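You operate a simulated robot arm through the tools that you are given. There is no shell and no other tool. Be economical: measure what you need, move in short steps, check, and stop when the job is done.

Carry out the task below with a simulated robot arm. There is one attempt and no reset: what you move stays moved.

TASK
Take the syrup bottle marked "Walnut" from the white table and put it in the white basin. Then put the honey jar on top of the measuring cup.

It is judged by the outcome, as a careful person would: the job done as asked, and still so three seconds after it is handed in. It fails if anything else is knocked over, pushed out of place, dropped, spilled or broken.

THE ROBOT
A 6-joint arm with a two-finger parallel gripper, fixed in place. Base frame: the origin is at the foot of the arm, x ahead of it, y to its left, z up; the work surface is at about z = 0. Lengths are in cm, angles in degrees, forces in N, time in s.
With the tool pointing down near the work surface it reaches from about 14 to 58 cm from the base axis. Its first joint turns from -66.0 to 66.0 degrees. Payload 2.1 kg.
Tool frame: the origin (TCP) lies between the finger pads and is the grasp point; the fingertips stand 3 cm ahead of it; z points along the fingers, y is the line along which they close. The gripper opens to 9.4 cm. The fingers are 2.8 cm wide and 1 cm thick; the gripper's body (5 by 9.6 cm) begins 5.5 cm behind the TCP.
Orientation is that of the tool frame in the base frame, as a unit quaternion [w, x, y, z]. With the fingers straight down and closing along the base's y, the tool's x points along the base's -x, its y along +y and its z along -z.

THE INTERFACE
- The arm moves only by the tool move_arm. Its argument "increments" is a list of rows, each a list of 3 entries, a list of its own where there are three numbers: the finger opening in m, from 0 to 0.094, then the shift along the base's x, y, z in m, then the turn, a rotation vector about the base's x, y, z in degrees. In form: [[fingers, [dx, dy, dz], [wx, wy, wz]], ...]. A call has 1 to 12 rows; each row shifts and turns the commanded pose from where the row before left it. A row lasts 0.2 s, in which the tool goes at most 5 cm and 8.6 degrees; a call with a longer step from one row to the next is refused whole, and so is a gripper value outside its range. A pose out of reach is approached as far as the arm can. The call stops where the force on the tool passes 40 N (or 10 N more than at its start, if that is more) or the arm is blocked; 0.2 s more then pass. The fingers move at their own pace (about 7.2 cm/s each) and stop on an object; they squeeze with about 25 N. The grip force told is the motor's: it shows also when the fingers shut on nothing. Time passes only in rows, and 0.2 s behind the last, so rows that do not move let the fingers close. It gives the time, the measured TCP pose, the force on the tool (base axes), the opening and the grip force at its end, in the units of the frame above (readings bear some noise).
- Cameras (640 x 400 px; columns grow to the right, rows downward): "scene" is fixed at [4.37, -36.61, 47.78]; the picture's right is [0.86, -0.50, 0.00], its down [-0.32, -0.56, -0.77] and it looks along [0.39, 0.66, -0.64] (base axes); focal length 219 px, centre (320, 200). "wrist" rides on the gripper at [-3.7, 0, -5.8] in the tool frame; the picture's right is [0.00, -1.00, 0.00], its down [0.97, 0.00, -0.24] and it looks along [0.24, 0.00, 0.97] (tool axes); focal length 218 px, centre (320, 200).
- get_image(camera): a new picture of that camera. No time passes.
- locate(camera, pixels): for up to 12 pixels [column, row] of the newest picture of that camera ("zoom" is the newest enlarged one), the place [x, y, z] in the base frame of the surface seen there, good to about 0.3 cm. No time passes.
- inspect(camera, box): a new picture of the part [left, top, right, bottom] of that camera's present view, enlarged. No time passes.
- finish_job(): hands the job in; it is judged then, once.

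Work in short steps. Measure before you move; look again where a grasp or a placing could have gone wrong, and mend it. You have 80 turns and 54 pictures in all, those below and enlarged ones among them. Open the gripper and draw the arm clear of the work before you hand the job in, unless the task says otherwise; then end with one line.

The tools are called after "Call:" as name(argument=value, ...) on one line, values as JSON. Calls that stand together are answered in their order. move_arm: Moves the arm, as the interface text tells. Its arguments: {"type":"object","properties":{"increments":{"type":"array","items":{"type":"array"}}},"required":["increments"]} The other tools are called the same way: get_image (camera) takes a picture; locate (camera, pixels) gives the place of the surface under pixels of a picture; inspect (camera, box) takes an enlarged picture of a part of a camera's view; finish_job () hands the job in.

At the start:

```text
t: 0.0
tcp_pos: [22.05, 25.7, 31.79]
orientation: [0.0, 0.0, 1.0, -0.001]
wrist_force: [-0.4, 0.1, 0.6]
opening: 9.39
grip_force: 0.0
```

scene: 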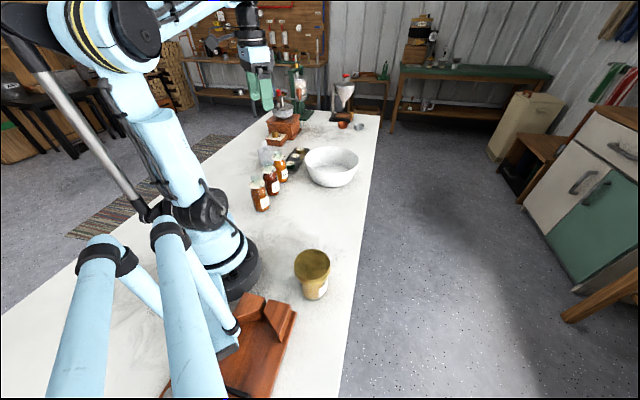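
wrist: 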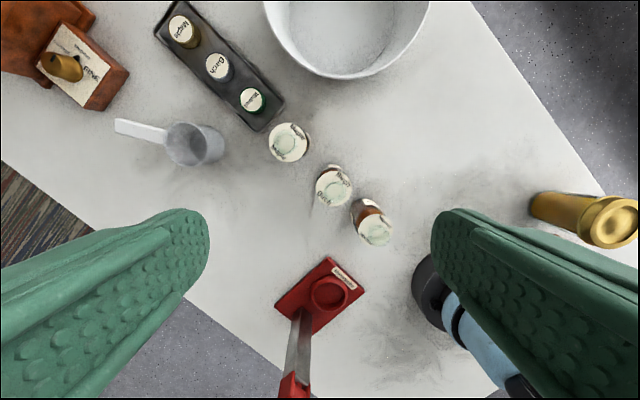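

The wrist view shows three bottles (288,142), (333,187), (373,222), with a tray of small bottles at (218,66). I'll enlarge both views to read the labels.

Call:
inspect(camera="wrist", box=[240, 100, 420, 260])

Call:
inspect(camera="scene", box=[230, 80, 390, 220])

Call:
inspect(camera="wrist", box=[100, 0, 300, 180])

```text
2.50 times, centred on (330, 180) of wrist
```

zoom: 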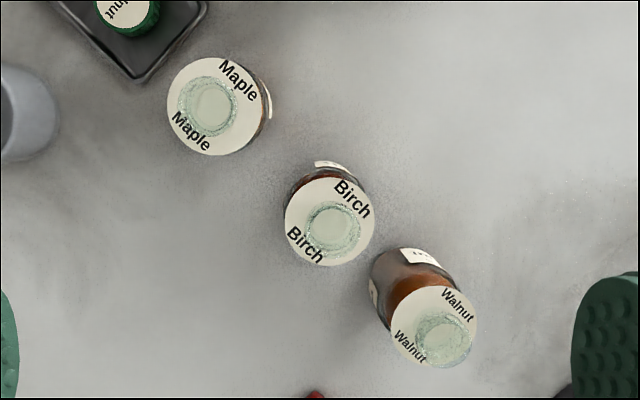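

```text
2.86 times, centred on (310, 150) of scene
```

zoom: 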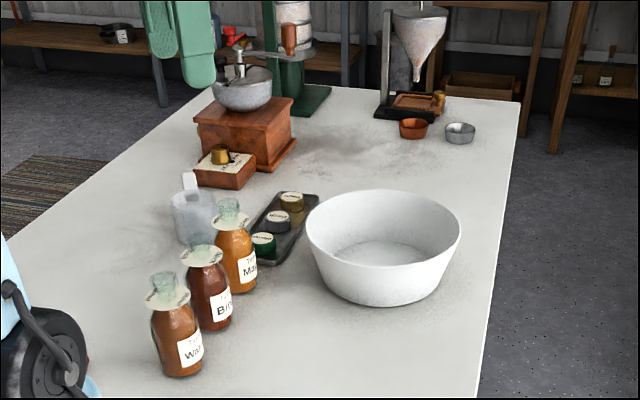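

```text
2.22 times, centred on (200, 90) of wrist
```

zoom: 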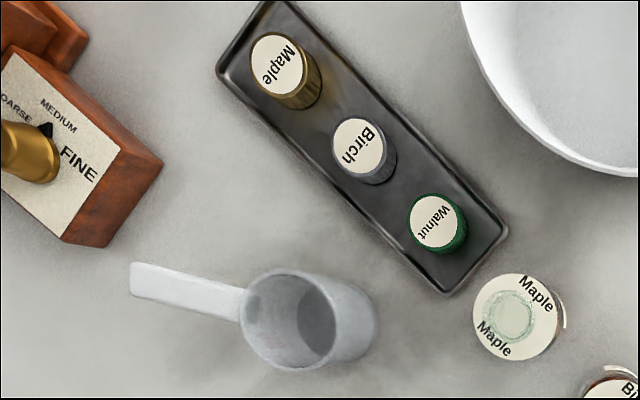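

Walnut is the nearest bottle, at wrist (373,222). Next I look at the jar with the gold lid and measure the objects.

Call:
inspect(camera="scene", box=[240, 200, 380, 320])

Call:
get_image(camera="wrist")

Call:
locate(camera="wrist", pixels=[[376, 233], [335, 189], [289, 143], [607, 221], [195, 140], [218, 158], [168, 140], [196, 126], [222, 143], [120, 127], [345, 40], [381, 73]])

Call:
locate(camera="scene", pixels=[[312, 264], [296, 262], [329, 262], [312, 250], [312, 278], [315, 298], [257, 184], [262, 211], [306, 165], [358, 162], [332, 150], [334, 187]])

```text
3.33 times, centred on (310, 260) of scene
```

zoom: 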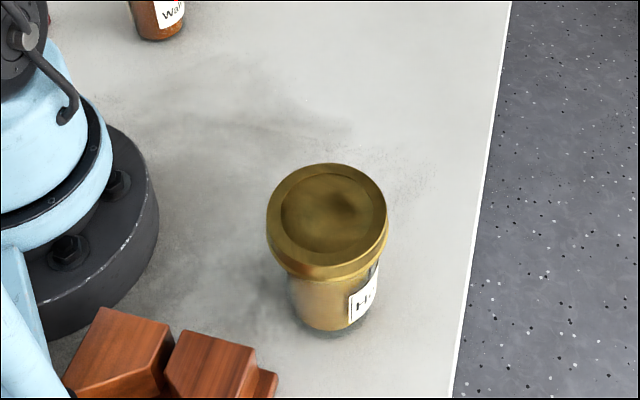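

```text
47 pictures are left
```

wrist: 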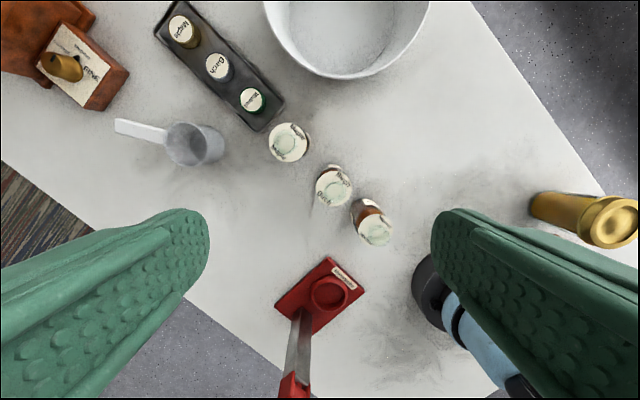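

```text
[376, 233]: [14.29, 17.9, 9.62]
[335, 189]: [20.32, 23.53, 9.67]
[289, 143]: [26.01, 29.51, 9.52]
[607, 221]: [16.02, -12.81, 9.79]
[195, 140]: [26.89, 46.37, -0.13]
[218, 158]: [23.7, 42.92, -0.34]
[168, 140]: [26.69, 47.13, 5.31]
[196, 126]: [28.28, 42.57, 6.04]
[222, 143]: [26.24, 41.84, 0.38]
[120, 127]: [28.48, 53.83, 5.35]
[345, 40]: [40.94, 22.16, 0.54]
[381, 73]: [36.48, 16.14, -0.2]
```

```text
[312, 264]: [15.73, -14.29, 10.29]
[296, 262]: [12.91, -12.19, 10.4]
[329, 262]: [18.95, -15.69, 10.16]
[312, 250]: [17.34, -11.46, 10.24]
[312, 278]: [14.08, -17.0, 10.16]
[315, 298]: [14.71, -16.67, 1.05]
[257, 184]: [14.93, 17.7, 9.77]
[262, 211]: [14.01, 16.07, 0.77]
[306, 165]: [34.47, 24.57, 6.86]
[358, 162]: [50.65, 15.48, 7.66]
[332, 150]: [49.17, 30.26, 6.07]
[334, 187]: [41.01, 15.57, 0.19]
```

The walnut bottle is at about (14.4, 17.7), with its disc at z≈9.7. The honey jar is at (16, -14) with its top at about 10.2, the basin is centred near (42.5, 20), and the cup rim is near (26, 44.5, 6). I move above Walnut, turning 45° so the fingers close across the row of bottles.

Call:
move_arm(increments=[[0.094, [-0.012, -0.013, 0], [0, 0, 7.5]], [0.094, [-0.012, -0.013, 0], [0, 0, 7.5]], [0.094, [-0.012, -0.013, -0.01], [0, 0, 7.5]], [0.094, [-0.012, -0.013, -0.02], [0, 0, 7.5]], [0.094, [-0.012, -0.013, -0.03], [0, 0, 7.5]], [0.094, [-0.0165, -0.015, -0.03], [0, 0, 7.5]], [0.094, [0, 0, 0], [0, 0, 0]]])

Call:
get_image(camera="wrist")

Call:
get_image(camera="scene")

```text
t: 1.6
tcp_pos: [14.49, 17.59, 22.84]
orientation: [0.0, -0.384, 0.924, 0.001]
wrist_force: [-0.8, -0.5, -0.9]
opening: 9.41
grip_force: 0.0
```

```text
46 pictures are left
```

wrist: 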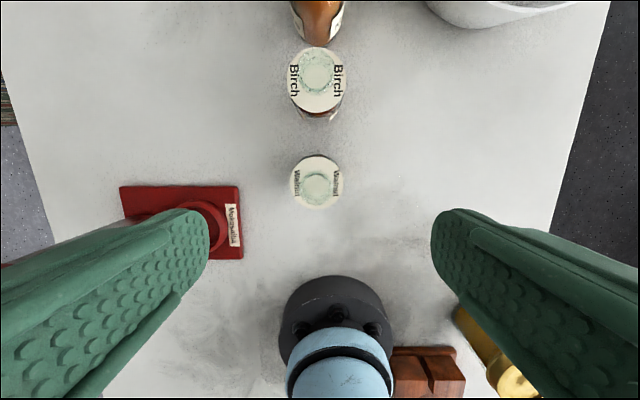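

```text
45 pictures are left
```

scene: 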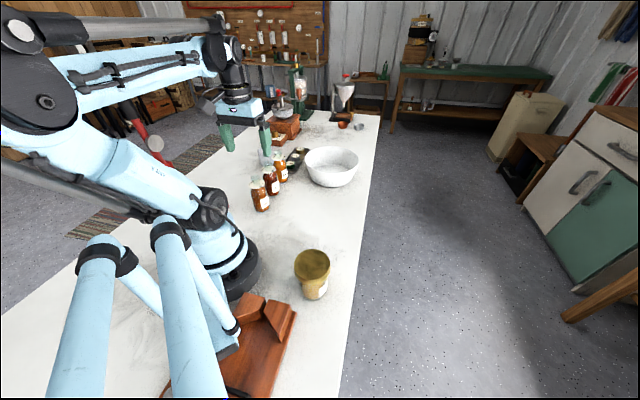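

The bottle appears at (317,181) in the wrist view. I'll measure its centre and body more closely before going down.

Call:
inspect(camera="wrist", box=[270, 140, 370, 220])

Call:
locate(camera="wrist", pixels=[[316, 187], [301, 182], [337, 182], [317, 163], [317, 202], [226, 200], [220, 250], [331, 180]])

Call:
inspect(camera="scene", box=[230, 140, 310, 220])

Call:
locate(camera="zoom", pixels=[[200, 350], [300, 330]])

```text
5.00 times, centred on (320, 180) of wrist
```

zoom: 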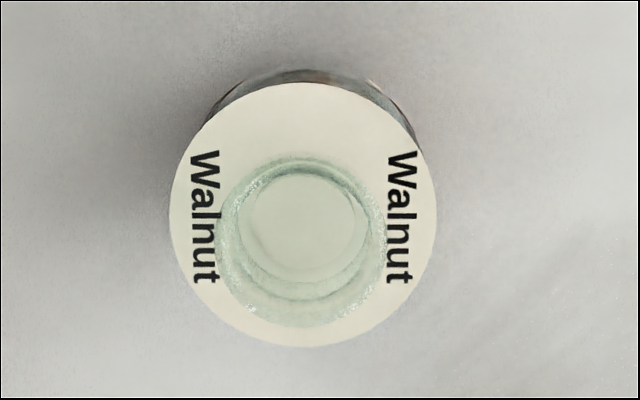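

```text
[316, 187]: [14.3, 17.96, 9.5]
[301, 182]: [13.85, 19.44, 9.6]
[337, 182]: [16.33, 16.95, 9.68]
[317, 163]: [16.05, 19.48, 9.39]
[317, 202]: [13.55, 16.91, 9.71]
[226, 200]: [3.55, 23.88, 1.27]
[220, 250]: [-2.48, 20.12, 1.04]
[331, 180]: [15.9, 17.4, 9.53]
```

```text
5.00 times, centred on (270, 180) of scene
```

zoom: 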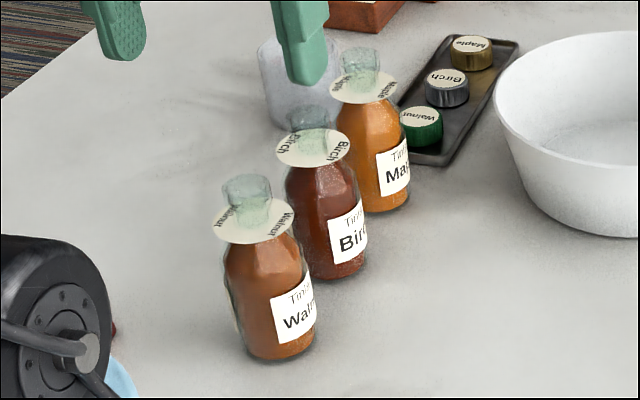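

```text
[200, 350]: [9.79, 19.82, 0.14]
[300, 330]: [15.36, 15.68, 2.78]
```

The disc is centred at (14.85, 18.15) and the glass neck stands to z≈12, so I descend to TCP z≈7.2. That keeps the gripper body clear of the neck.

Call:
move_arm(increments=[[0.094, [0.0036, 0.0056, -0.02], [0, 0, 0]], [0.094, [0, 0, -0.03], [0, 0, 0]], [0.094, [0, 0, -0.03], [0, 0, 0]], [0.094, [0, 0, -0.03], [0, 0, 0]], [0.094, [0, 0, -0.025], [0, 0, 0]], [0.094, [0, 0, -0.015], [0, 0, 0]], [0.094, [0, 0, -0.006], [0, 0, 0]], [0.094, [0, 0, 0], [0, 0, 0]]])

Call:
get_image(camera="wrist")

Call:
inspect(camera="scene", box=[210, 130, 310, 230])

```text
t: 3.4
tcp_pos: [14.89, 18.31, 7.22]
orientation: [0.0, -0.383, 0.924, -0.001]
wrist_force: [0.7, -0.2, -0.3]
opening: 9.42
grip_force: 0.1
```

```text
42 pictures are left
```

wrist: 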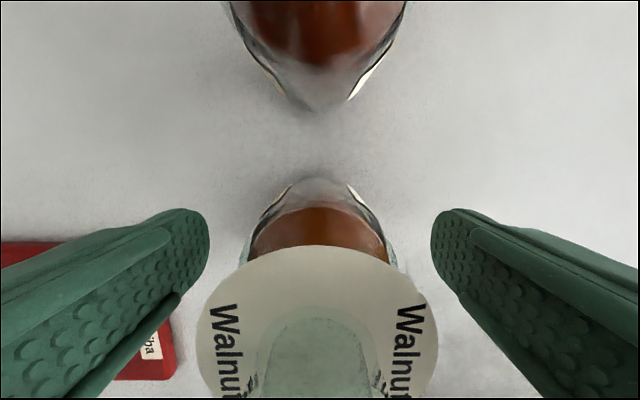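

```text
4.00 times, centred on (260, 180) of scene
```

zoom: 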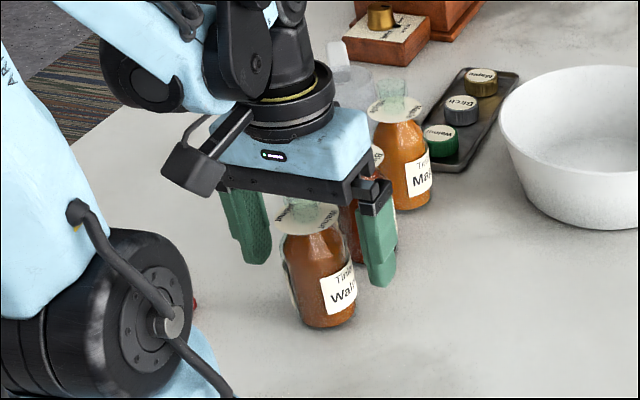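

The fingers straddle the bottle with room on both sides. I close them and let the grip settle.

Call:
move_arm(increments=[[0.05, [0, 0, 0], [0, 0, 0]], [0.03, [0, 0, 0], [0, 0, 0]], [0.03, [0, 0, 0], [0, 0, 0]], [0.03, [0, 0, 0], [0, 0, 0]], [0.03, [0, 0, 0], [0, 0, 0]]])

Call:
inspect(camera="scene", box=[210, 130, 310, 230])

```text
t: 4.6
tcp_pos: [14.68, 18.25, 7.35]
orientation: [0.0, -0.382, 0.924, 0.0]
wrist_force: [0.5, 1.1, -0.3]
opening: 5.0
grip_force: 24.7
```

```text
4.00 times, centred on (260, 180) of scene
```

zoom: 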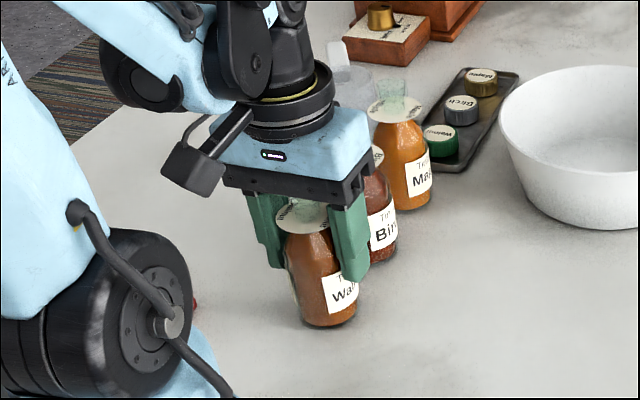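

Gripped at a 5.0 cm opening with 24.7 N. I lift straight up a little at first, then higher.

Call:
move_arm(increments=[[0.03, [0, 0, 0.008], [0, 0, 0]], [0.03, [0, 0, 0.015], [0, 0, 0]], [0.03, [0, 0, 0.02], [0, 0, 0]], [0.03, [0, 0, 0.025], [0, 0, 0]], [0.03, [0, 0, 0.025], [0, 0, 0]], [0.03, [0, 0, 0.025], [0, 0, 0]], [0.03, [0, 0, 0.025], [0, 0, 0]], [0.03, [0, 0, 0.02], [0, 0, 0]], [0.03, [0, 0, 0.007], [0, 0, 0]]])

Call:
get_image(camera="scene")

Call:
get_image(camera="wrist")

Call:
locate(camera="scene", pixels=[[304, 162], [358, 160], [331, 147], [318, 149], [346, 150], [330, 168], [340, 176], [320, 172]])

```text
t: 6.6
tcp_pos: [14.89, 18.13, 24.16]
orientation: [0.0, -0.383, 0.924, 0.0]
wrist_force: [0.4, 0.0, -1.8]
opening: 5.01
grip_force: 25.3
```

```text
39 pictures are left
```

scene: 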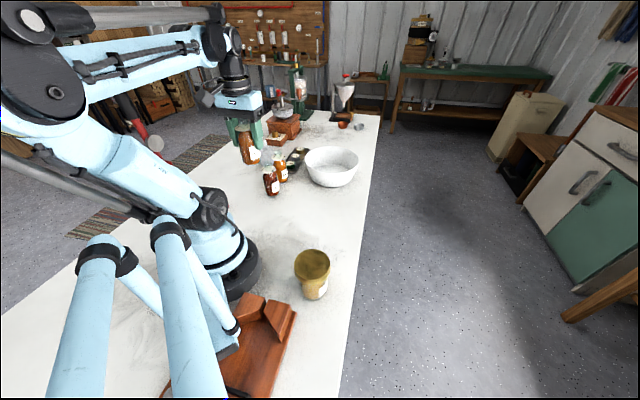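

```text
38 pictures are left
```

wrist: 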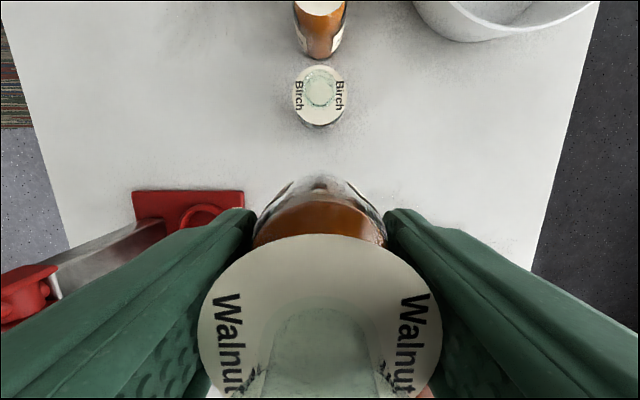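

```text
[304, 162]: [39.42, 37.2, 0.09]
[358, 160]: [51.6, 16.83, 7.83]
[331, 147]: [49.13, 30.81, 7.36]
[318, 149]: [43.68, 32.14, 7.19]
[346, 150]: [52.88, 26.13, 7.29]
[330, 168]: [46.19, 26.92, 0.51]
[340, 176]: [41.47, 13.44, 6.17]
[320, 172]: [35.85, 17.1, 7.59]
```

The bottle is lifted upright. A fit to the rim points puts the basin centre at about (44.0, 22.6), with radius 9.6 and the floor at z≈0.5, so I carry it there at this height.

Call:
move_arm(increments=[[0.03, [0.012, 0.002, 0], [0, 0, 0]], [0.03, [0.022, 0.0035, 0], [0, 0, 0]], [0.03, [0.03, 0.0045, 0], [0, 0, 0]], [0.03, [0.033, 0.005, 0], [0, 0, 0]], [0.03, [0.033, 0.005, 0], [0, 0, 0]], [0.03, [0.033, 0.005, 0], [0, 0, 0]], [0.03, [0.033, 0.005, 0], [0, 0, 0]], [0.03, [0.033, 0.005, 0], [0, 0, 0]], [0.03, [0.03, 0.005, 0], [0, 0, 0]], [0.03, [0.02, 0.003, 0], [0, 0, 0]], [0.03, [0.012, 0.002, 0], [0, 0, 0]], [0.03, [0, 0, 0], [0, 0, 0]]])

Call:
get_image(camera="wrist")

Call:
get_image(camera="scene")

```text
t: 9.2
tcp_pos: [43.8, 22.93, 24.09]
orientation: [0.0, -0.383, 0.924, 0.0]
wrist_force: [-1.0, -0.1, -2.5]
opening: 4.99
grip_force: 24.4
```

```text
37 pictures are left
```

wrist: 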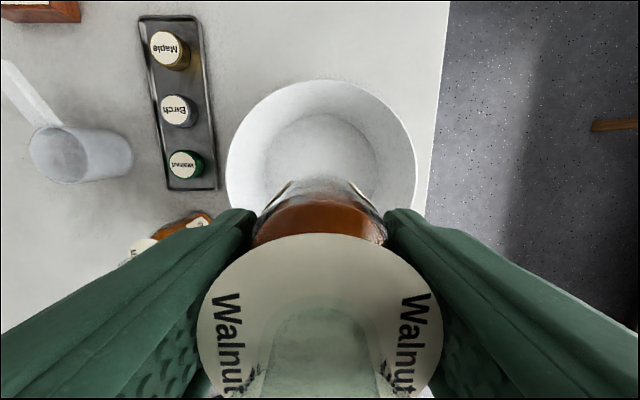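

```text
36 pictures are left
```

scene: 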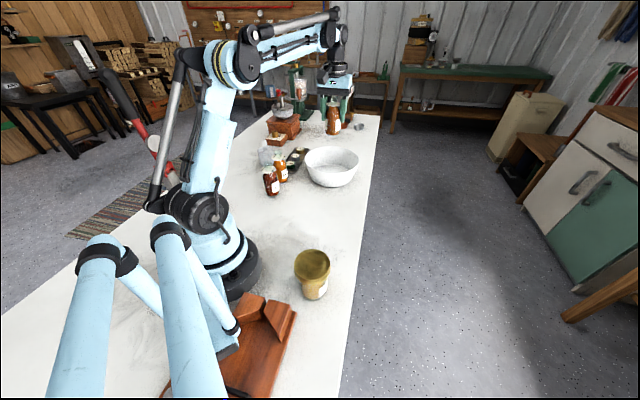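

The basin lies ahead in the wrist view (rim columns 227–418, top row 80). I measure it from this view to refine its centre.

Call:
locate(camera="wrist", pixels=[[230, 180], [414, 180], [320, 83], [255, 115], [387, 115], [268, 160], [377, 160], [320, 116], [320, 150], [238, 205], [409, 205]])

```text
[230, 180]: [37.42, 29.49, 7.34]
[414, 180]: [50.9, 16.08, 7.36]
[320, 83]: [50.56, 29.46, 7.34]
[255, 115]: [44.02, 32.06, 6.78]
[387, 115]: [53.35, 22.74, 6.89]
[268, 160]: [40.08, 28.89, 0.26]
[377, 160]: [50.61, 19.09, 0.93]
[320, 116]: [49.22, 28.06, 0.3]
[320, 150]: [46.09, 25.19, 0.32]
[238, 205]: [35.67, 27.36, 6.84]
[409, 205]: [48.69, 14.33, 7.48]
```

The basin centre is (44.1, 22.8) and its floor z≈0.3; the TCP is right above it. I descend most of the way.

Call:
move_arm(increments=[[0.03, [0.002, 0, -0.01], [0, 0, 0]], [0.03, [0, 0, -0.02], [0, 0, 0]], [0.03, [0, 0, -0.025], [0, 0, 0]], [0.03, [0, 0, -0.025], [0, 0, 0]], [0.03, [0, 0, -0.025], [0, 0, 0]], [0.03, [0, 0, -0.02], [0, 0, 0]], [0.03, [0, 0, -0.015], [0, 0, 0]], [0.03, [0, 0, -0.01], [0, 0, 0]], [0.03, [0, 0, -0.006], [0, 0, 0]], [0.03, [0, 0, -0.003], [0, 0, 0]], [0.03, [0, 0, 0], [0, 0, 0]]])

Call:
inspect(camera="scene", box=[270, 90, 390, 200])

```text
t: 11.6
tcp_pos: [44.02, 22.86, 8.3]
orientation: [-0.001, -0.383, 0.924, -0.001]
wrist_force: [-0.1, 0.1, -2.4]
opening: 4.99
grip_force: 24.8
```

```text
3.64 times, centred on (330, 145) of scene
```

zoom: 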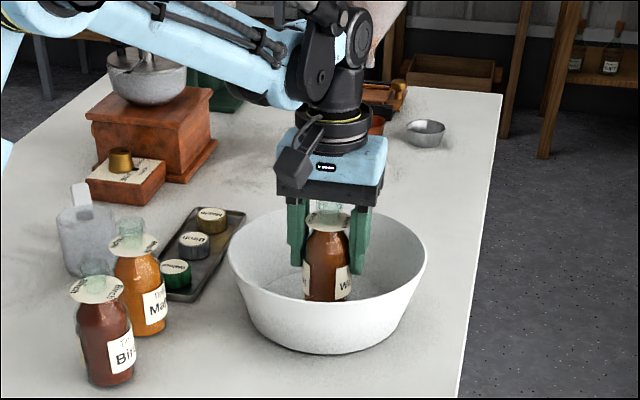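

The bottle hangs inside the basin, just above the floor, with no contact force yet. I lower it in 1–2 mm steps.

Call:
move_arm(increments=[[0.03, [0, 0, -0.002], [0, 0, 0]], [0.03, [0, 0, -0.002], [0, 0, 0]], [0.03, [0, 0, -0.001], [0, 0, 0]], [0.03, [0, 0, 0], [0, 0, 0]]])

```text
t: 12.6
tcp_pos: [44.16, 22.82, 7.82]
orientation: [0.0, -0.383, 0.924, 0.0]
wrist_force: [0.4, 0.2, -2.8]
opening: 4.98
grip_force: 25.0
```

Call:
move_arm(increments=[[0.03, [0, 0, -0.001], [0, 0, 0]], [0.03, [0, 0, -0.001], [0, 0, 0]], [0.03, [0, 0, 0], [0, 0, 0]]])

```text
t: 13.4
tcp_pos: [44.12, 22.84, 7.61]
orientation: [0.0, -0.383, 0.924, -0.001]
wrist_force: [-1.4, 0.7, 7.0]
opening: 5.0
grip_force: 25.5
```

The force turned upward (+7 N), so the bottle has touched the basin floor. I open slowly, to 8 cm only, to stay off the basin wall, then rise.

Call:
move_arm(increments=[[0.052, [0, 0, 0], [0, 0, 0]], [0.06, [0, 0, 0], [0, 0, 0]], [0.075, [0, 0, 0], [0, 0, 0]], [0.08, [0, 0, 0], [0, 0, 0]], [0.08, [0, 0, 0.01], [0, 0, 0]], [0.08, [0, 0, 0.02], [0, 0, 0]], [0.08, [0, 0, 0.03], [0, 0, 0]], [0.08, [0, 0, 0.04], [0, 0, 0]], [0.08, [0, 0, 0.04], [0, 0, 0]], [0.08, [0, 0, 0.04], [0, 0, 0]]])

Call:
inspect(camera="scene", box=[230, 80, 390, 220])

Call:
get_image(camera="wrist")

```text
t: 15.6
tcp_pos: [44.17, 22.96, 25.71]
orientation: [0.0, -0.383, 0.924, 0.0]
wrist_force: [-0.6, 0.2, -0.4]
opening: 7.98
grip_force: 0.0
```

```text
2.86 times, centred on (310, 150) of scene
```

zoom: 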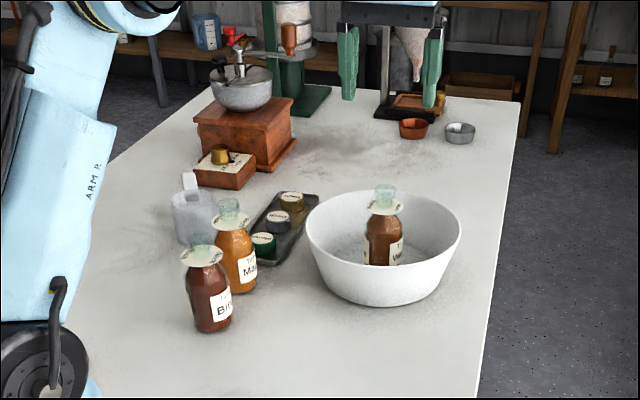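

```text
33 pictures are left
```

wrist: 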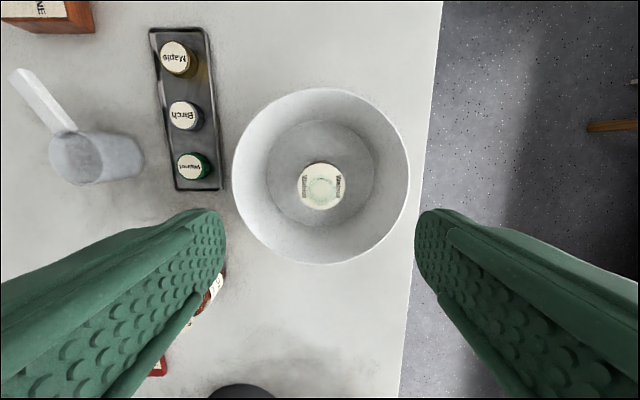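

Walnut stands upright in the basin. Next I view the measuring cup from above, to learn its rim size and position before fetching the jar.

Call:
move_arm(increments=[[0.08, [-0.02, 0.017, 0.01], [0, 0, 0]], [0.08, [-0.025, 0.02, 0], [0, 0, 0]], [0.08, [-0.03, 0.025, 0], [0, 0, 0]], [0.08, [-0.03, 0.025, 0], [0, 0, 0]], [0.08, [-0.03, 0.025, 0], [0, 0, 0]], [0.08, [-0.03, 0.025, 0], [0, 0, 0]], [0.08, [-0.025, 0.025, 0], [0, 0, 0]], [0.08, [-0.015, 0.015, 0], [0, 0, 0]], [0.08, [0, 0, 0], [0, 0, 0]]])

Call:
get_image(camera="wrist")

```text
t: 17.6
tcp_pos: [23.83, 40.45, 26.42]
orientation: [0.001, -0.383, 0.924, 0.0]
wrist_force: [-0.1, 0.0, -0.2]
opening: 7.99
grip_force: 0.1
```

```text
32 pictures are left
```

wrist: 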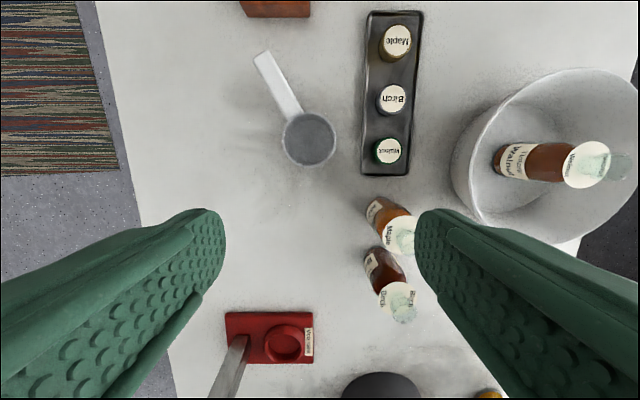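

Call:
inspect(camera="wrist", box=[240, 40, 360, 180])

Call:
locate(camera="wrist", pixels=[[283, 142], [334, 138], [308, 114], [310, 164], [308, 138], [290, 120], [328, 158], [290, 157], [327, 119], [265, 60], [345, 140], [300, 138]])

```text
2.86 times, centred on (300, 110) of wrist
```

zoom: 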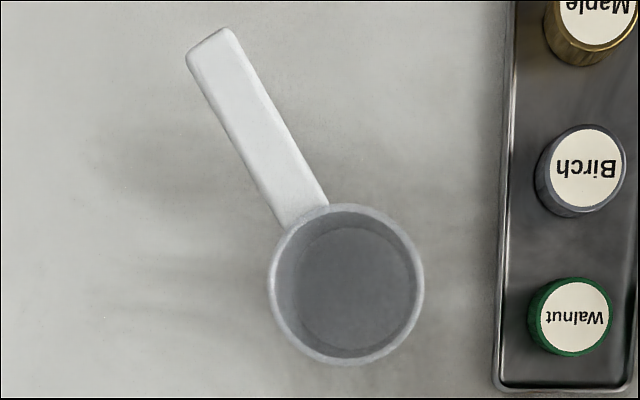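

```text
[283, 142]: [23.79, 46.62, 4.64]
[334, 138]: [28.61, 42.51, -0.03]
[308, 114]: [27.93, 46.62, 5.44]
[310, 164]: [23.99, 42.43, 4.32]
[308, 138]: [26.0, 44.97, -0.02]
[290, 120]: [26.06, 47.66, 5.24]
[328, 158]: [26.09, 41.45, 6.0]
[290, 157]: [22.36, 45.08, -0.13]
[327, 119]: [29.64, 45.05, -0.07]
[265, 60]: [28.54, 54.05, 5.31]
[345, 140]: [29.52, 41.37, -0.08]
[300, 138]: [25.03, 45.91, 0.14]
```

The cup's rim is centred at (26.0, 44.5), z≈5.6, outer diameter about 6.5. Now I swing around ahead of the base to the jar, turning back to yaw 0.

Call:
move_arm(increments=[[0.09, [0.008, -0.025, 0.02], [0, 0, 0]], [0.09, [0.01, -0.04, 0.01], [0, 0, -7.5]], [0.09, [0.01, -0.042, 0], [0, 0, -7.5]], [0.09, [0.01, -0.045, 0], [0, 0, -7.5]], [0.09, [0.01, -0.045, 0], [0, 0, -7.5]], [0.09, [0.01, -0.045, 0], [0, 0, -7.5]], [0.09, [0.008, -0.045, 0], [0, 0, -7.5]], [0.09, [0, -0.045, 0], [0, 0, 0]], [0.09, [-0.01, -0.045, 0], [0, 0, 0]], [0.09, [-0.02, -0.042, 0], [0, 0, 0]], [0.09, [-0.03, -0.036, 0], [0, 0, 0]], [0.09, [-0.03, -0.03, 0], [0, 0, 0]]])

Call:
move_arm(increments=[[0.094, [-0.025, -0.025, -0.01], [0, 0, 0]], [0.094, [-0.025, -0.025, -0.02], [0, 0, 0]], [0.094, [-0.008, -0.008, -0.02], [0, 0, 0]], [0.094, [0, 0, 0], [0, 0, 0]]])

Call:
get_image(camera="wrist")

Call:
get_image(camera="scene")

```text
t: 20.2
tcp_pos: [20.9, -8.02, 29.81]
orientation: [0.0, 0.0, 1.0, 0.0]
wrist_force: [0.6, 0.2, 0.2]
opening: 9.0
grip_force: 0.0
```

```text
t: 21.2
tcp_pos: [15.41, -13.81, 24.66]
orientation: [0.001, -0.001, 1.0, 0.0]
wrist_force: [-0.2, -1.1, 0.2]
opening: 9.39
grip_force: 0.1
```

```text
30 pictures are left
```

wrist: 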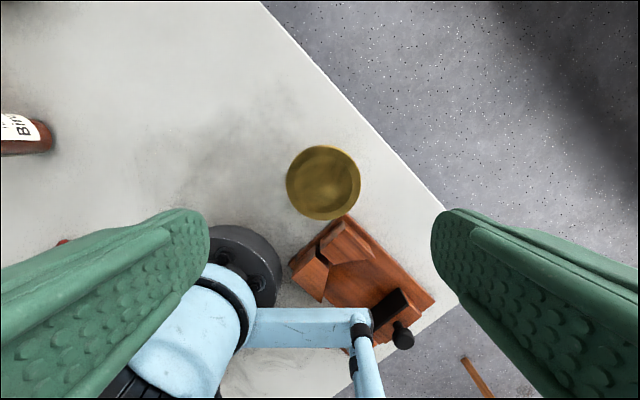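

```text
29 pictures are left
```

scene: 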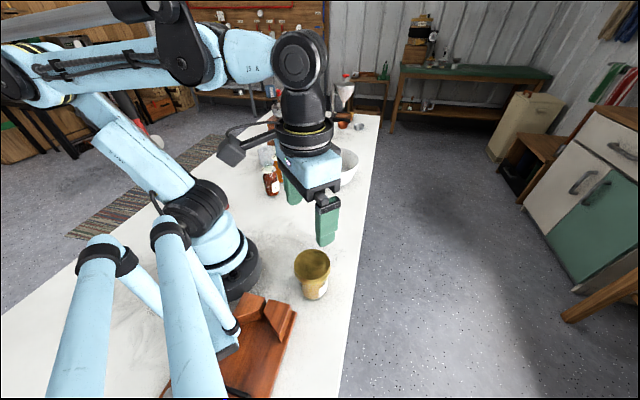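

The jar lid is at (323,183), with the wooden stand just behind it. I measure the lid and the stand's closest edges.

Call:
locate(camera="wrist", pixels=[[323, 183], [289, 183], [358, 183], [323, 149], [323, 216], [345, 219], [370, 240], [400, 265], [305, 250], [291, 265], [330, 228]])

Call:
inspect(camera="scene", box=[260, 230, 360, 320])

```text
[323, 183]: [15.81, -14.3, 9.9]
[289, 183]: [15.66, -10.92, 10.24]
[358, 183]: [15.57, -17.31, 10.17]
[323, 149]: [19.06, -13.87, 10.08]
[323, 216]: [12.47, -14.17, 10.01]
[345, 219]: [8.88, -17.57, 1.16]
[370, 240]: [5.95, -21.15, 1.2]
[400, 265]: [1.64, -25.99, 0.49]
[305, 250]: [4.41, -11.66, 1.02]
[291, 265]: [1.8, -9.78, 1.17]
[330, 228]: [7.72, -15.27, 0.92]
```

```text
4.44 times, centred on (310, 275) of scene
```

zoom: 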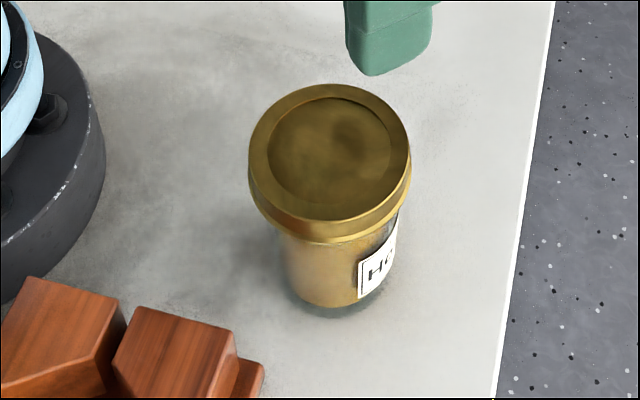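

The lid is centred at (15.75, -14.1), top z≈10.1 and diameter ≈6.7, and the stand is low and clear of the fingers. I descend so the pads take the lid band (TCP z≈9).

Call:
move_arm(increments=[[0.094, [0.0035, -0.003, -0.02], [0, 0, 0]], [0.094, [0, 0, -0.03], [0, 0, 0]], [0.094, [0, 0, -0.03], [0, 0, 0]], [0.094, [0, 0, -0.03], [0, 0, 0]], [0.094, [0, 0, -0.025], [0, 0, 0]], [0.094, [0, 0, -0.015], [0, 0, 0]], [0.094, [0, 0, -0.007], [0, 0, 0]], [0.094, [0, 0, 0], [0, 0, 0]]])

Call:
inspect(camera="scene", box=[240, 190, 380, 320])

Call:
get_image(camera="wrist")

```text
t: 23.0
tcp_pos: [15.72, -14.24, 8.89]
orientation: [0.0, 0.001, 1.0, 0.0]
wrist_force: [-0.2, 0.3, -0.7]
opening: 9.38
grip_force: 0.1
```

```text
3.08 times, centred on (310, 255) of scene
```

zoom: 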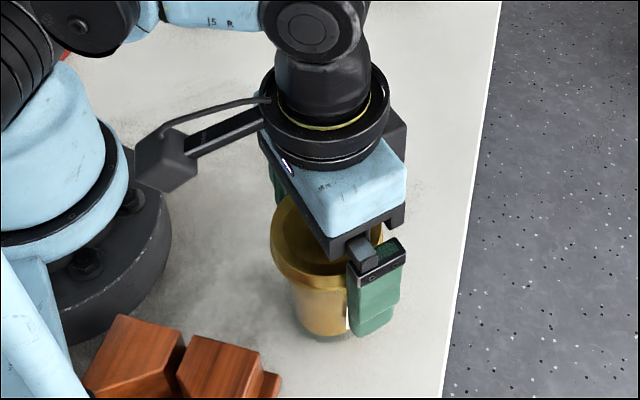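

```text
26 pictures are left
```

wrist: 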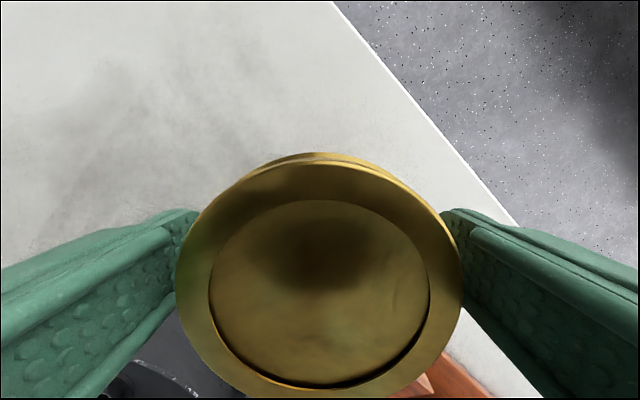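

The lid is centred between the pads (columns 177–462). I close on it.

Call:
move_arm(increments=[[0.07, [0, 0, 0], [0, 0, 0]], [0.05, [0, 0, 0], [0, 0, 0]], [0.05, [0, 0, 0], [0, 0, 0]], [0.05, [0, 0, 0], [0, 0, 0]]])

Call:
move_arm(increments=[[0.05, [0, 0, 0.005], [0, 0, 0]], [0.05, [0, 0, 0.01], [0, 0, 0]], [0.05, [0, 0, 0.02], [0, 0, 0]], [0.05, [0, 0, 0.025], [0, 0, 0]], [0.05, [0, 0, 0.03], [0, 0, 0]], [0.05, [0, 0, 0.03], [0, 0, 0]], [0.05, [0, 0, 0.03], [0, 0, 0]], [0.05, [0, 0, 0.025], [0, 0, 0]], [0.05, [0, 0, 0.015], [0, 0, 0]], [0.05, [0, 0, 0], [0, 0, 0]]])

Call:
inspect(camera="scene", box=[240, 120, 380, 280])

```text
t: 24.0
tcp_pos: [15.79, -14.26, 9.03]
orientation: [0.0, 0.0, 1.0, -0.001]
wrist_force: [-0.1, -1.9, -0.2]
opening: 7.56
grip_force: 24.1
```

```text
t: 26.2
tcp_pos: [15.69, -13.96, 28.08]
orientation: [0.0, 0.0, 1.0, 0.0]
wrist_force: [1.0, -0.1, -5.6]
opening: 7.56
grip_force: 25.0
```

```text
2.50 times, centred on (310, 200) of scene
```

zoom: 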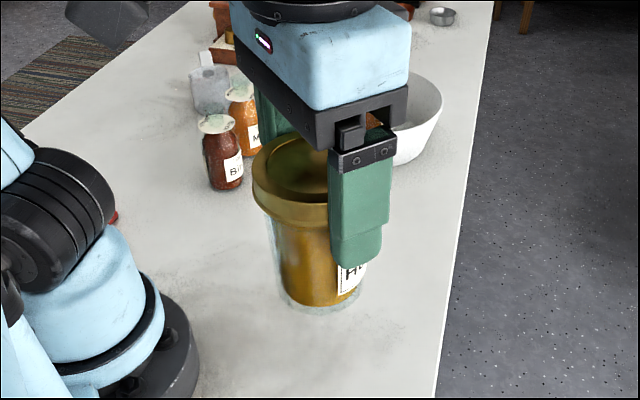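

The jar is held (lid 7.56 cm) and upright. I look closer at its clear-glass base to compare it with the cup's opening.

Call:
inspect(camera="scene", box=[330, 190, 400, 250])

Call:
inspect(camera="scene", box=[330, 165, 410, 255])

```text
6.67 times, centred on (365, 220) of scene
```

zoom: 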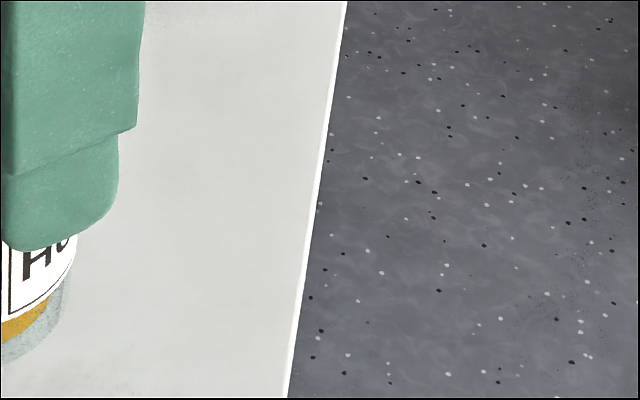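

```text
4.44 times, centred on (370, 210) of scene
```

zoom: 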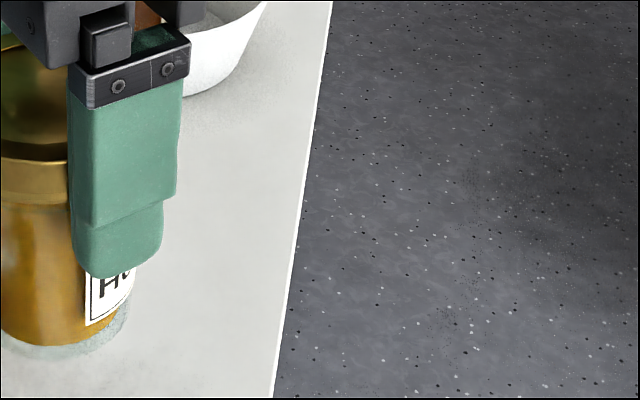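

Wrong crop; I aim at the jar's actual pixels, columns 295–345 and rows 195–250.

Call:
inspect(camera="scene", box=[285, 170, 357, 250])

```text
5.00 times, centred on (321, 210) of scene
```

zoom: 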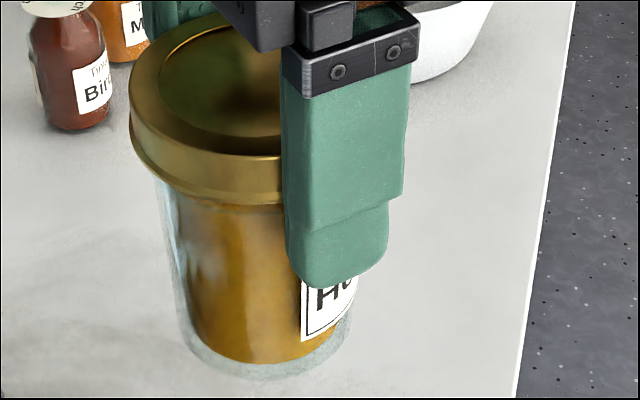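

The jar's base measures about 6.1–6.3 cm against the cup's inner opening of about 5.7, so it should rest on the rim if centred. I carry it around in front of the base at z≈29.

Call:
move_arm(increments=[[0.05, [0.012, 0.007, 0.005], [0, 0, 0]], [0.05, [0.022, 0.014, 0.005], [0, 0, 0]], [0.05, [0.03, 0.024, 0], [0, 0, 0]], [0.05, [0.03, 0.03, 0], [0, 0, 5]], [0.05, [0.03, 0.033, 0], [0, 0, 5]], [0.05, [0.022, 0.038, 0], [0, 0, 5]], [0.05, [0.012, 0.04, 0], [0, 0, 5]], [0.05, [0.005, 0.04, 0], [0, 0, 5]], [0.05, [0, 0.04, 0], [0, 0, 5]], [0.05, [-0.005, 0.035, 0], [0, 0, 5]], [0.05, [-0.008, 0.025, 0], [0, 0, 5]], [0.05, [-0.005, 0.015, 0], [0, 0, 5]]])

Call:
get_image(camera="scene")

```text
t: 28.8
tcp_pos: [30.07, 19.87, 28.86]
orientation: [0.001, -0.383, 0.924, 0.001]
wrist_force: [0.0, 0.7, -5.9]
opening: 7.49
grip_force: 24.9
```

```text
21 pictures are left
```

scene: 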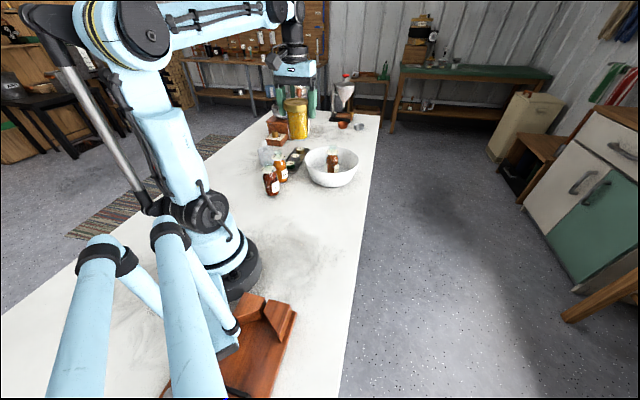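

The jar is held upright. I continue to above the cup at (26.0, 44.5), staying high.

Call:
move_arm(increments=[[0.05, [-0.002, 0.014, 0], [0, 0, 0]], [0.05, [-0.004, 0.025, 0], [0, 0, 0]], [0.05, [-0.006, 0.035, 0], [0, 0, 0]], [0.05, [-0.007, 0.04, 0], [0, 0, 0]], [0.05, [-0.007, 0.04, 0], [0, 0, 0]], [0.05, [-0.006, 0.038, 0], [0, 0, 0]], [0.05, [-0.005, 0.029, -0.01], [0, 0, 0]], [0.05, [-0.003, 0.018, -0.01], [0, 0, 0]], [0.05, [-0.001, 0.007, -0.01], [0, 0, 0]], [0.05, [0, 0, -0.01], [0, 0, 0]], [0.05, [0, 0, 0], [0, 0, 0]]])

Call:
inspect(camera="scene", box=[230, 70, 350, 210])

Call:
get_image(camera="wrist")

```text
t: 31.2
tcp_pos: [26.18, 44.57, 24.82]
orientation: [0.0, -0.383, 0.924, -0.001]
wrist_force: [-0.1, -0.5, -5.3]
opening: 7.46
grip_force: 25.1
```

```text
2.86 times, centred on (290, 140) of scene
```

zoom: 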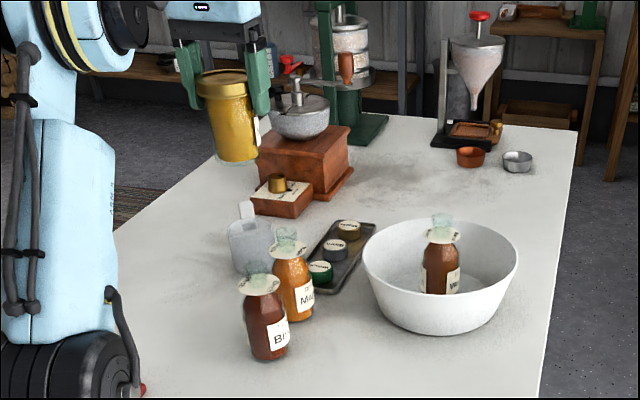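

```text
19 pictures are left
```

wrist: 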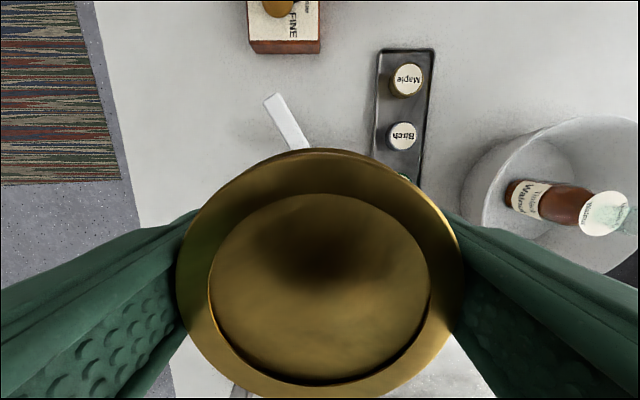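

I check the lid's tilt and centre in the gripper from this view.

Call:
locate(camera="wrist", pixels=[[190, 270], [448, 270], [320, 170], [225, 195], [415, 195], [320, 385], [320, 393], [222, 360], [418, 360], [320, 280]])

Call:
locate(camera="scene", pixels=[[308, 104]])

```text
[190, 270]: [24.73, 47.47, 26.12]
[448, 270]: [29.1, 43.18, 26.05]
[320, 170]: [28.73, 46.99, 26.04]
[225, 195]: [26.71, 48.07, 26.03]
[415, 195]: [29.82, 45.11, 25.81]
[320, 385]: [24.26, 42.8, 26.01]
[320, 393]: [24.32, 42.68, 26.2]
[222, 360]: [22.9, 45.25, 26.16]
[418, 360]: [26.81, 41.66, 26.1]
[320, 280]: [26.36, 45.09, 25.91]
```

```text
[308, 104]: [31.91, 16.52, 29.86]
```

The lid is level (z 25.8–26.2) and sits about 0.2 cm radially outward of the TCP. I correct slightly and go down until the base is about 1.5 cm above the rim.

Call:
move_arm(increments=[[0.05, [-0.002, -0.0015, -0.01], [0, 0, 0]], [0.05, [0, 0, -0.02], [0, 0, 0]], [0.05, [0, 0, -0.02], [0, 0, 0]], [0.05, [0, 0, -0.02], [0, 0, 0]], [0.05, [0, 0, -0.01], [0, 0, 0]], [0.05, [0, 0, -0.006], [0, 0, 0]], [0.05, [0, 0, 0], [0, 0, 0]], [0.05, [0, 0, 0], [0, 0, 0]]])

Call:
inspect(camera="scene", box=[230, 100, 310, 190])

```text
t: 33.0
tcp_pos: [26.1, 44.38, 16.34]
orientation: [0.0, -0.382, 0.924, 0.001]
wrist_force: [-1.0, 0.2, -4.4]
opening: 7.49
grip_force: 24.4
```

```text
4.44 times, centred on (270, 145) of scene
```

zoom: 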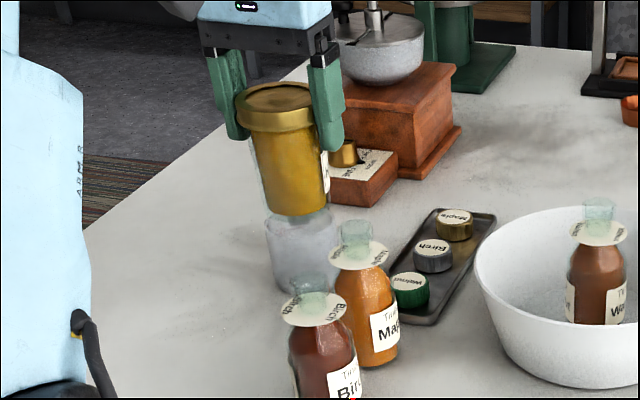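

The jar base is about 1.8 cm above the rim. I enlarge more to compare the jar's and the cup's centre columns.

Call:
inspect(camera="scene", box=[250, 130, 290, 170])

Call:
get_image(camera="wrist")

```text
10.00 times, centred on (270, 150) of scene
```

zoom: 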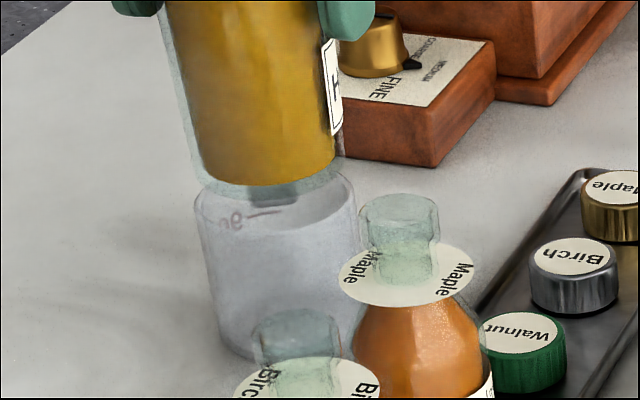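

```text
16 pictures are left
```

wrist: 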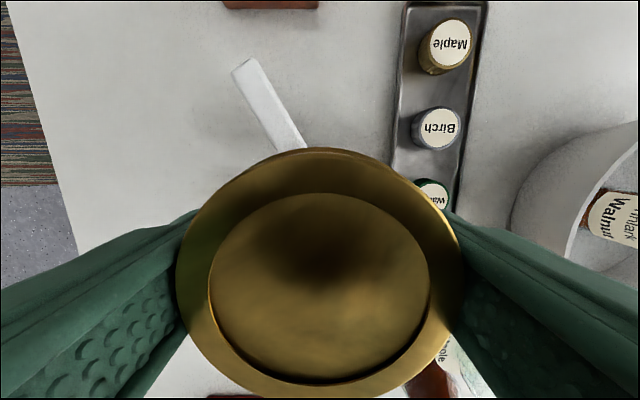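

Laterally in the scene view the jar base (centre column ≈270) matches the cup (≈275, minus 6 for the height difference). I go down to a few mm above the rim and compare depth too.

Call:
move_arm(increments=[[0.05, [0, 0, -0.005], [0, 0, 0]], [0.05, [0, 0, -0.005], [0, 0, 0]], [0.05, [0, 0, -0.003], [0, 0, 0]], [0.05, [0, 0, 0], [0, 0, 0]], [0.05, [0, 0, 0], [0, 0, 0]]])

Call:
inspect(camera="scene", box=[250, 130, 290, 170])

```text
t: 34.2
tcp_pos: [26.07, 44.42, 15.01]
orientation: [0.0, -0.383, 0.924, 0.0]
wrist_force: [-0.4, 0.0, 1.5]
opening: 7.48
grip_force: 25.2
```

```text
10.00 times, centred on (270, 150) of scene
```

zoom: 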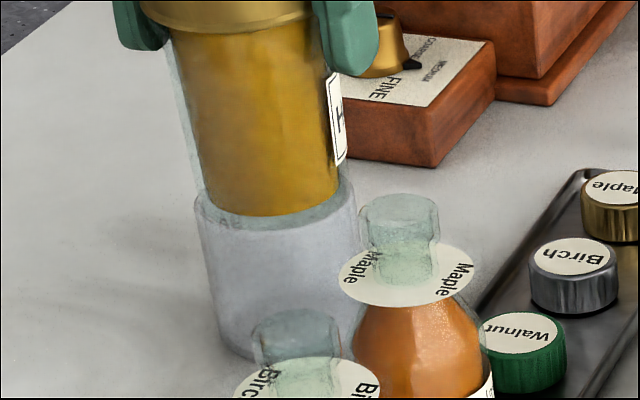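

Force went from −4.8 to +1.5 N: the jar has just touched the rim. I enlarge the contact area to judge the centring.

Call:
inspect(camera="scene", box=[262, 142, 292, 162])

Call:
inspect(camera="scene", box=[256, 140, 282, 160])

```text
16.00 times, centred on (277, 152) of scene
```

zoom: 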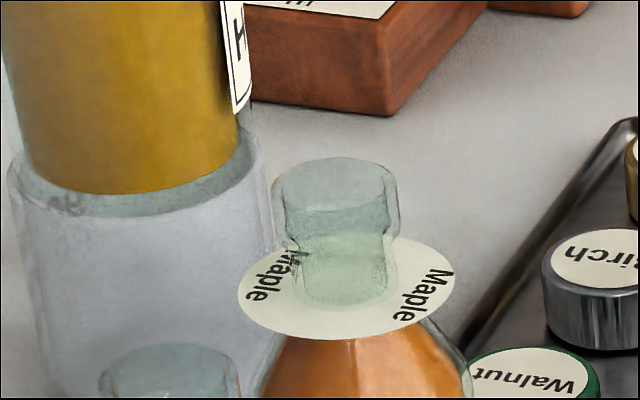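

```text
16.00 times, centred on (269, 150) of scene
```

zoom: 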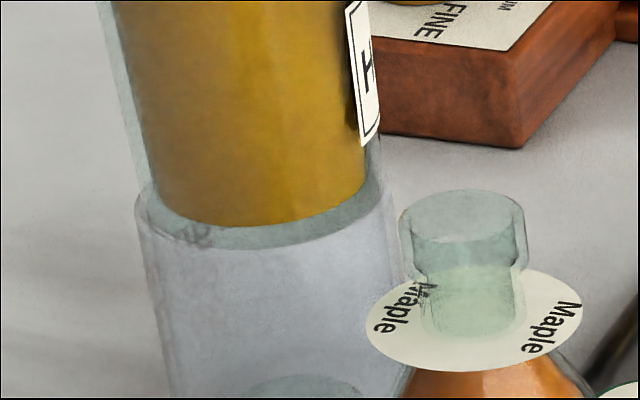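

The jar's base spans columns 143–385 and the rim 135–397, so it is centred to within about 2–3 mm. I settle it another 1 mm and check the force.

Call:
move_arm(increments=[[0.05, [0, 0, -0.001], [0, 0, 0]], [0.05, [0, 0, 0], [0, 0, 0]]])

```text
t: 34.8
tcp_pos: [25.99, 44.42, 14.98]
orientation: [-0.001, -0.383, 0.924, 0.0]
wrist_force: [0.9, 0.9, 15.2]
opening: 7.49
grip_force: 25.2
```

It is firmly seated (15 N upward). I ease off half a millimetre and open slowly, without rising yet.

Call:
move_arm(increments=[[0.05, [0, 0, 0.0006], [0, 0, 0]], [0.074, [0, 0, 0], [0, 0, 0]], [0.077, [0, 0, 0], [0, 0, 0]], [0.08, [0, 0, 0], [0, 0, 0]], [0.084, [0, 0, 0], [0, 0, 0]], [0.09, [0, 0, 0], [0, 0, 0]], [0.094, [0, 0, 0], [0, 0, 0]], [0.094, [0, 0, 0], [0, 0, 0]]])

Call:
get_image(camera="wrist")

Call:
inspect(camera="scene", box=[230, 100, 310, 190])

```text
t: 36.6
tcp_pos: [25.94, 44.41, 14.96]
orientation: [0.0, -0.383, 0.924, -0.001]
wrist_force: [0.9, -0.4, -0.2]
opening: 9.39
grip_force: 0.1
```

```text
12 pictures are left
```

wrist: 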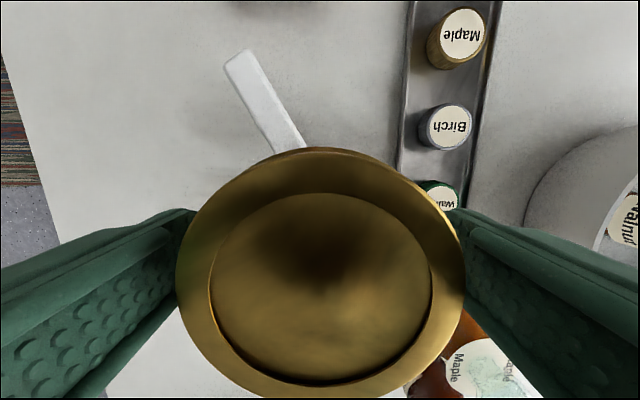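

```text
4.44 times, centred on (270, 145) of scene
```

zoom: 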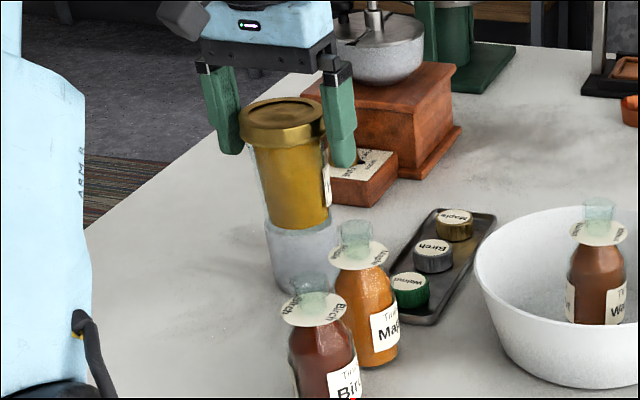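

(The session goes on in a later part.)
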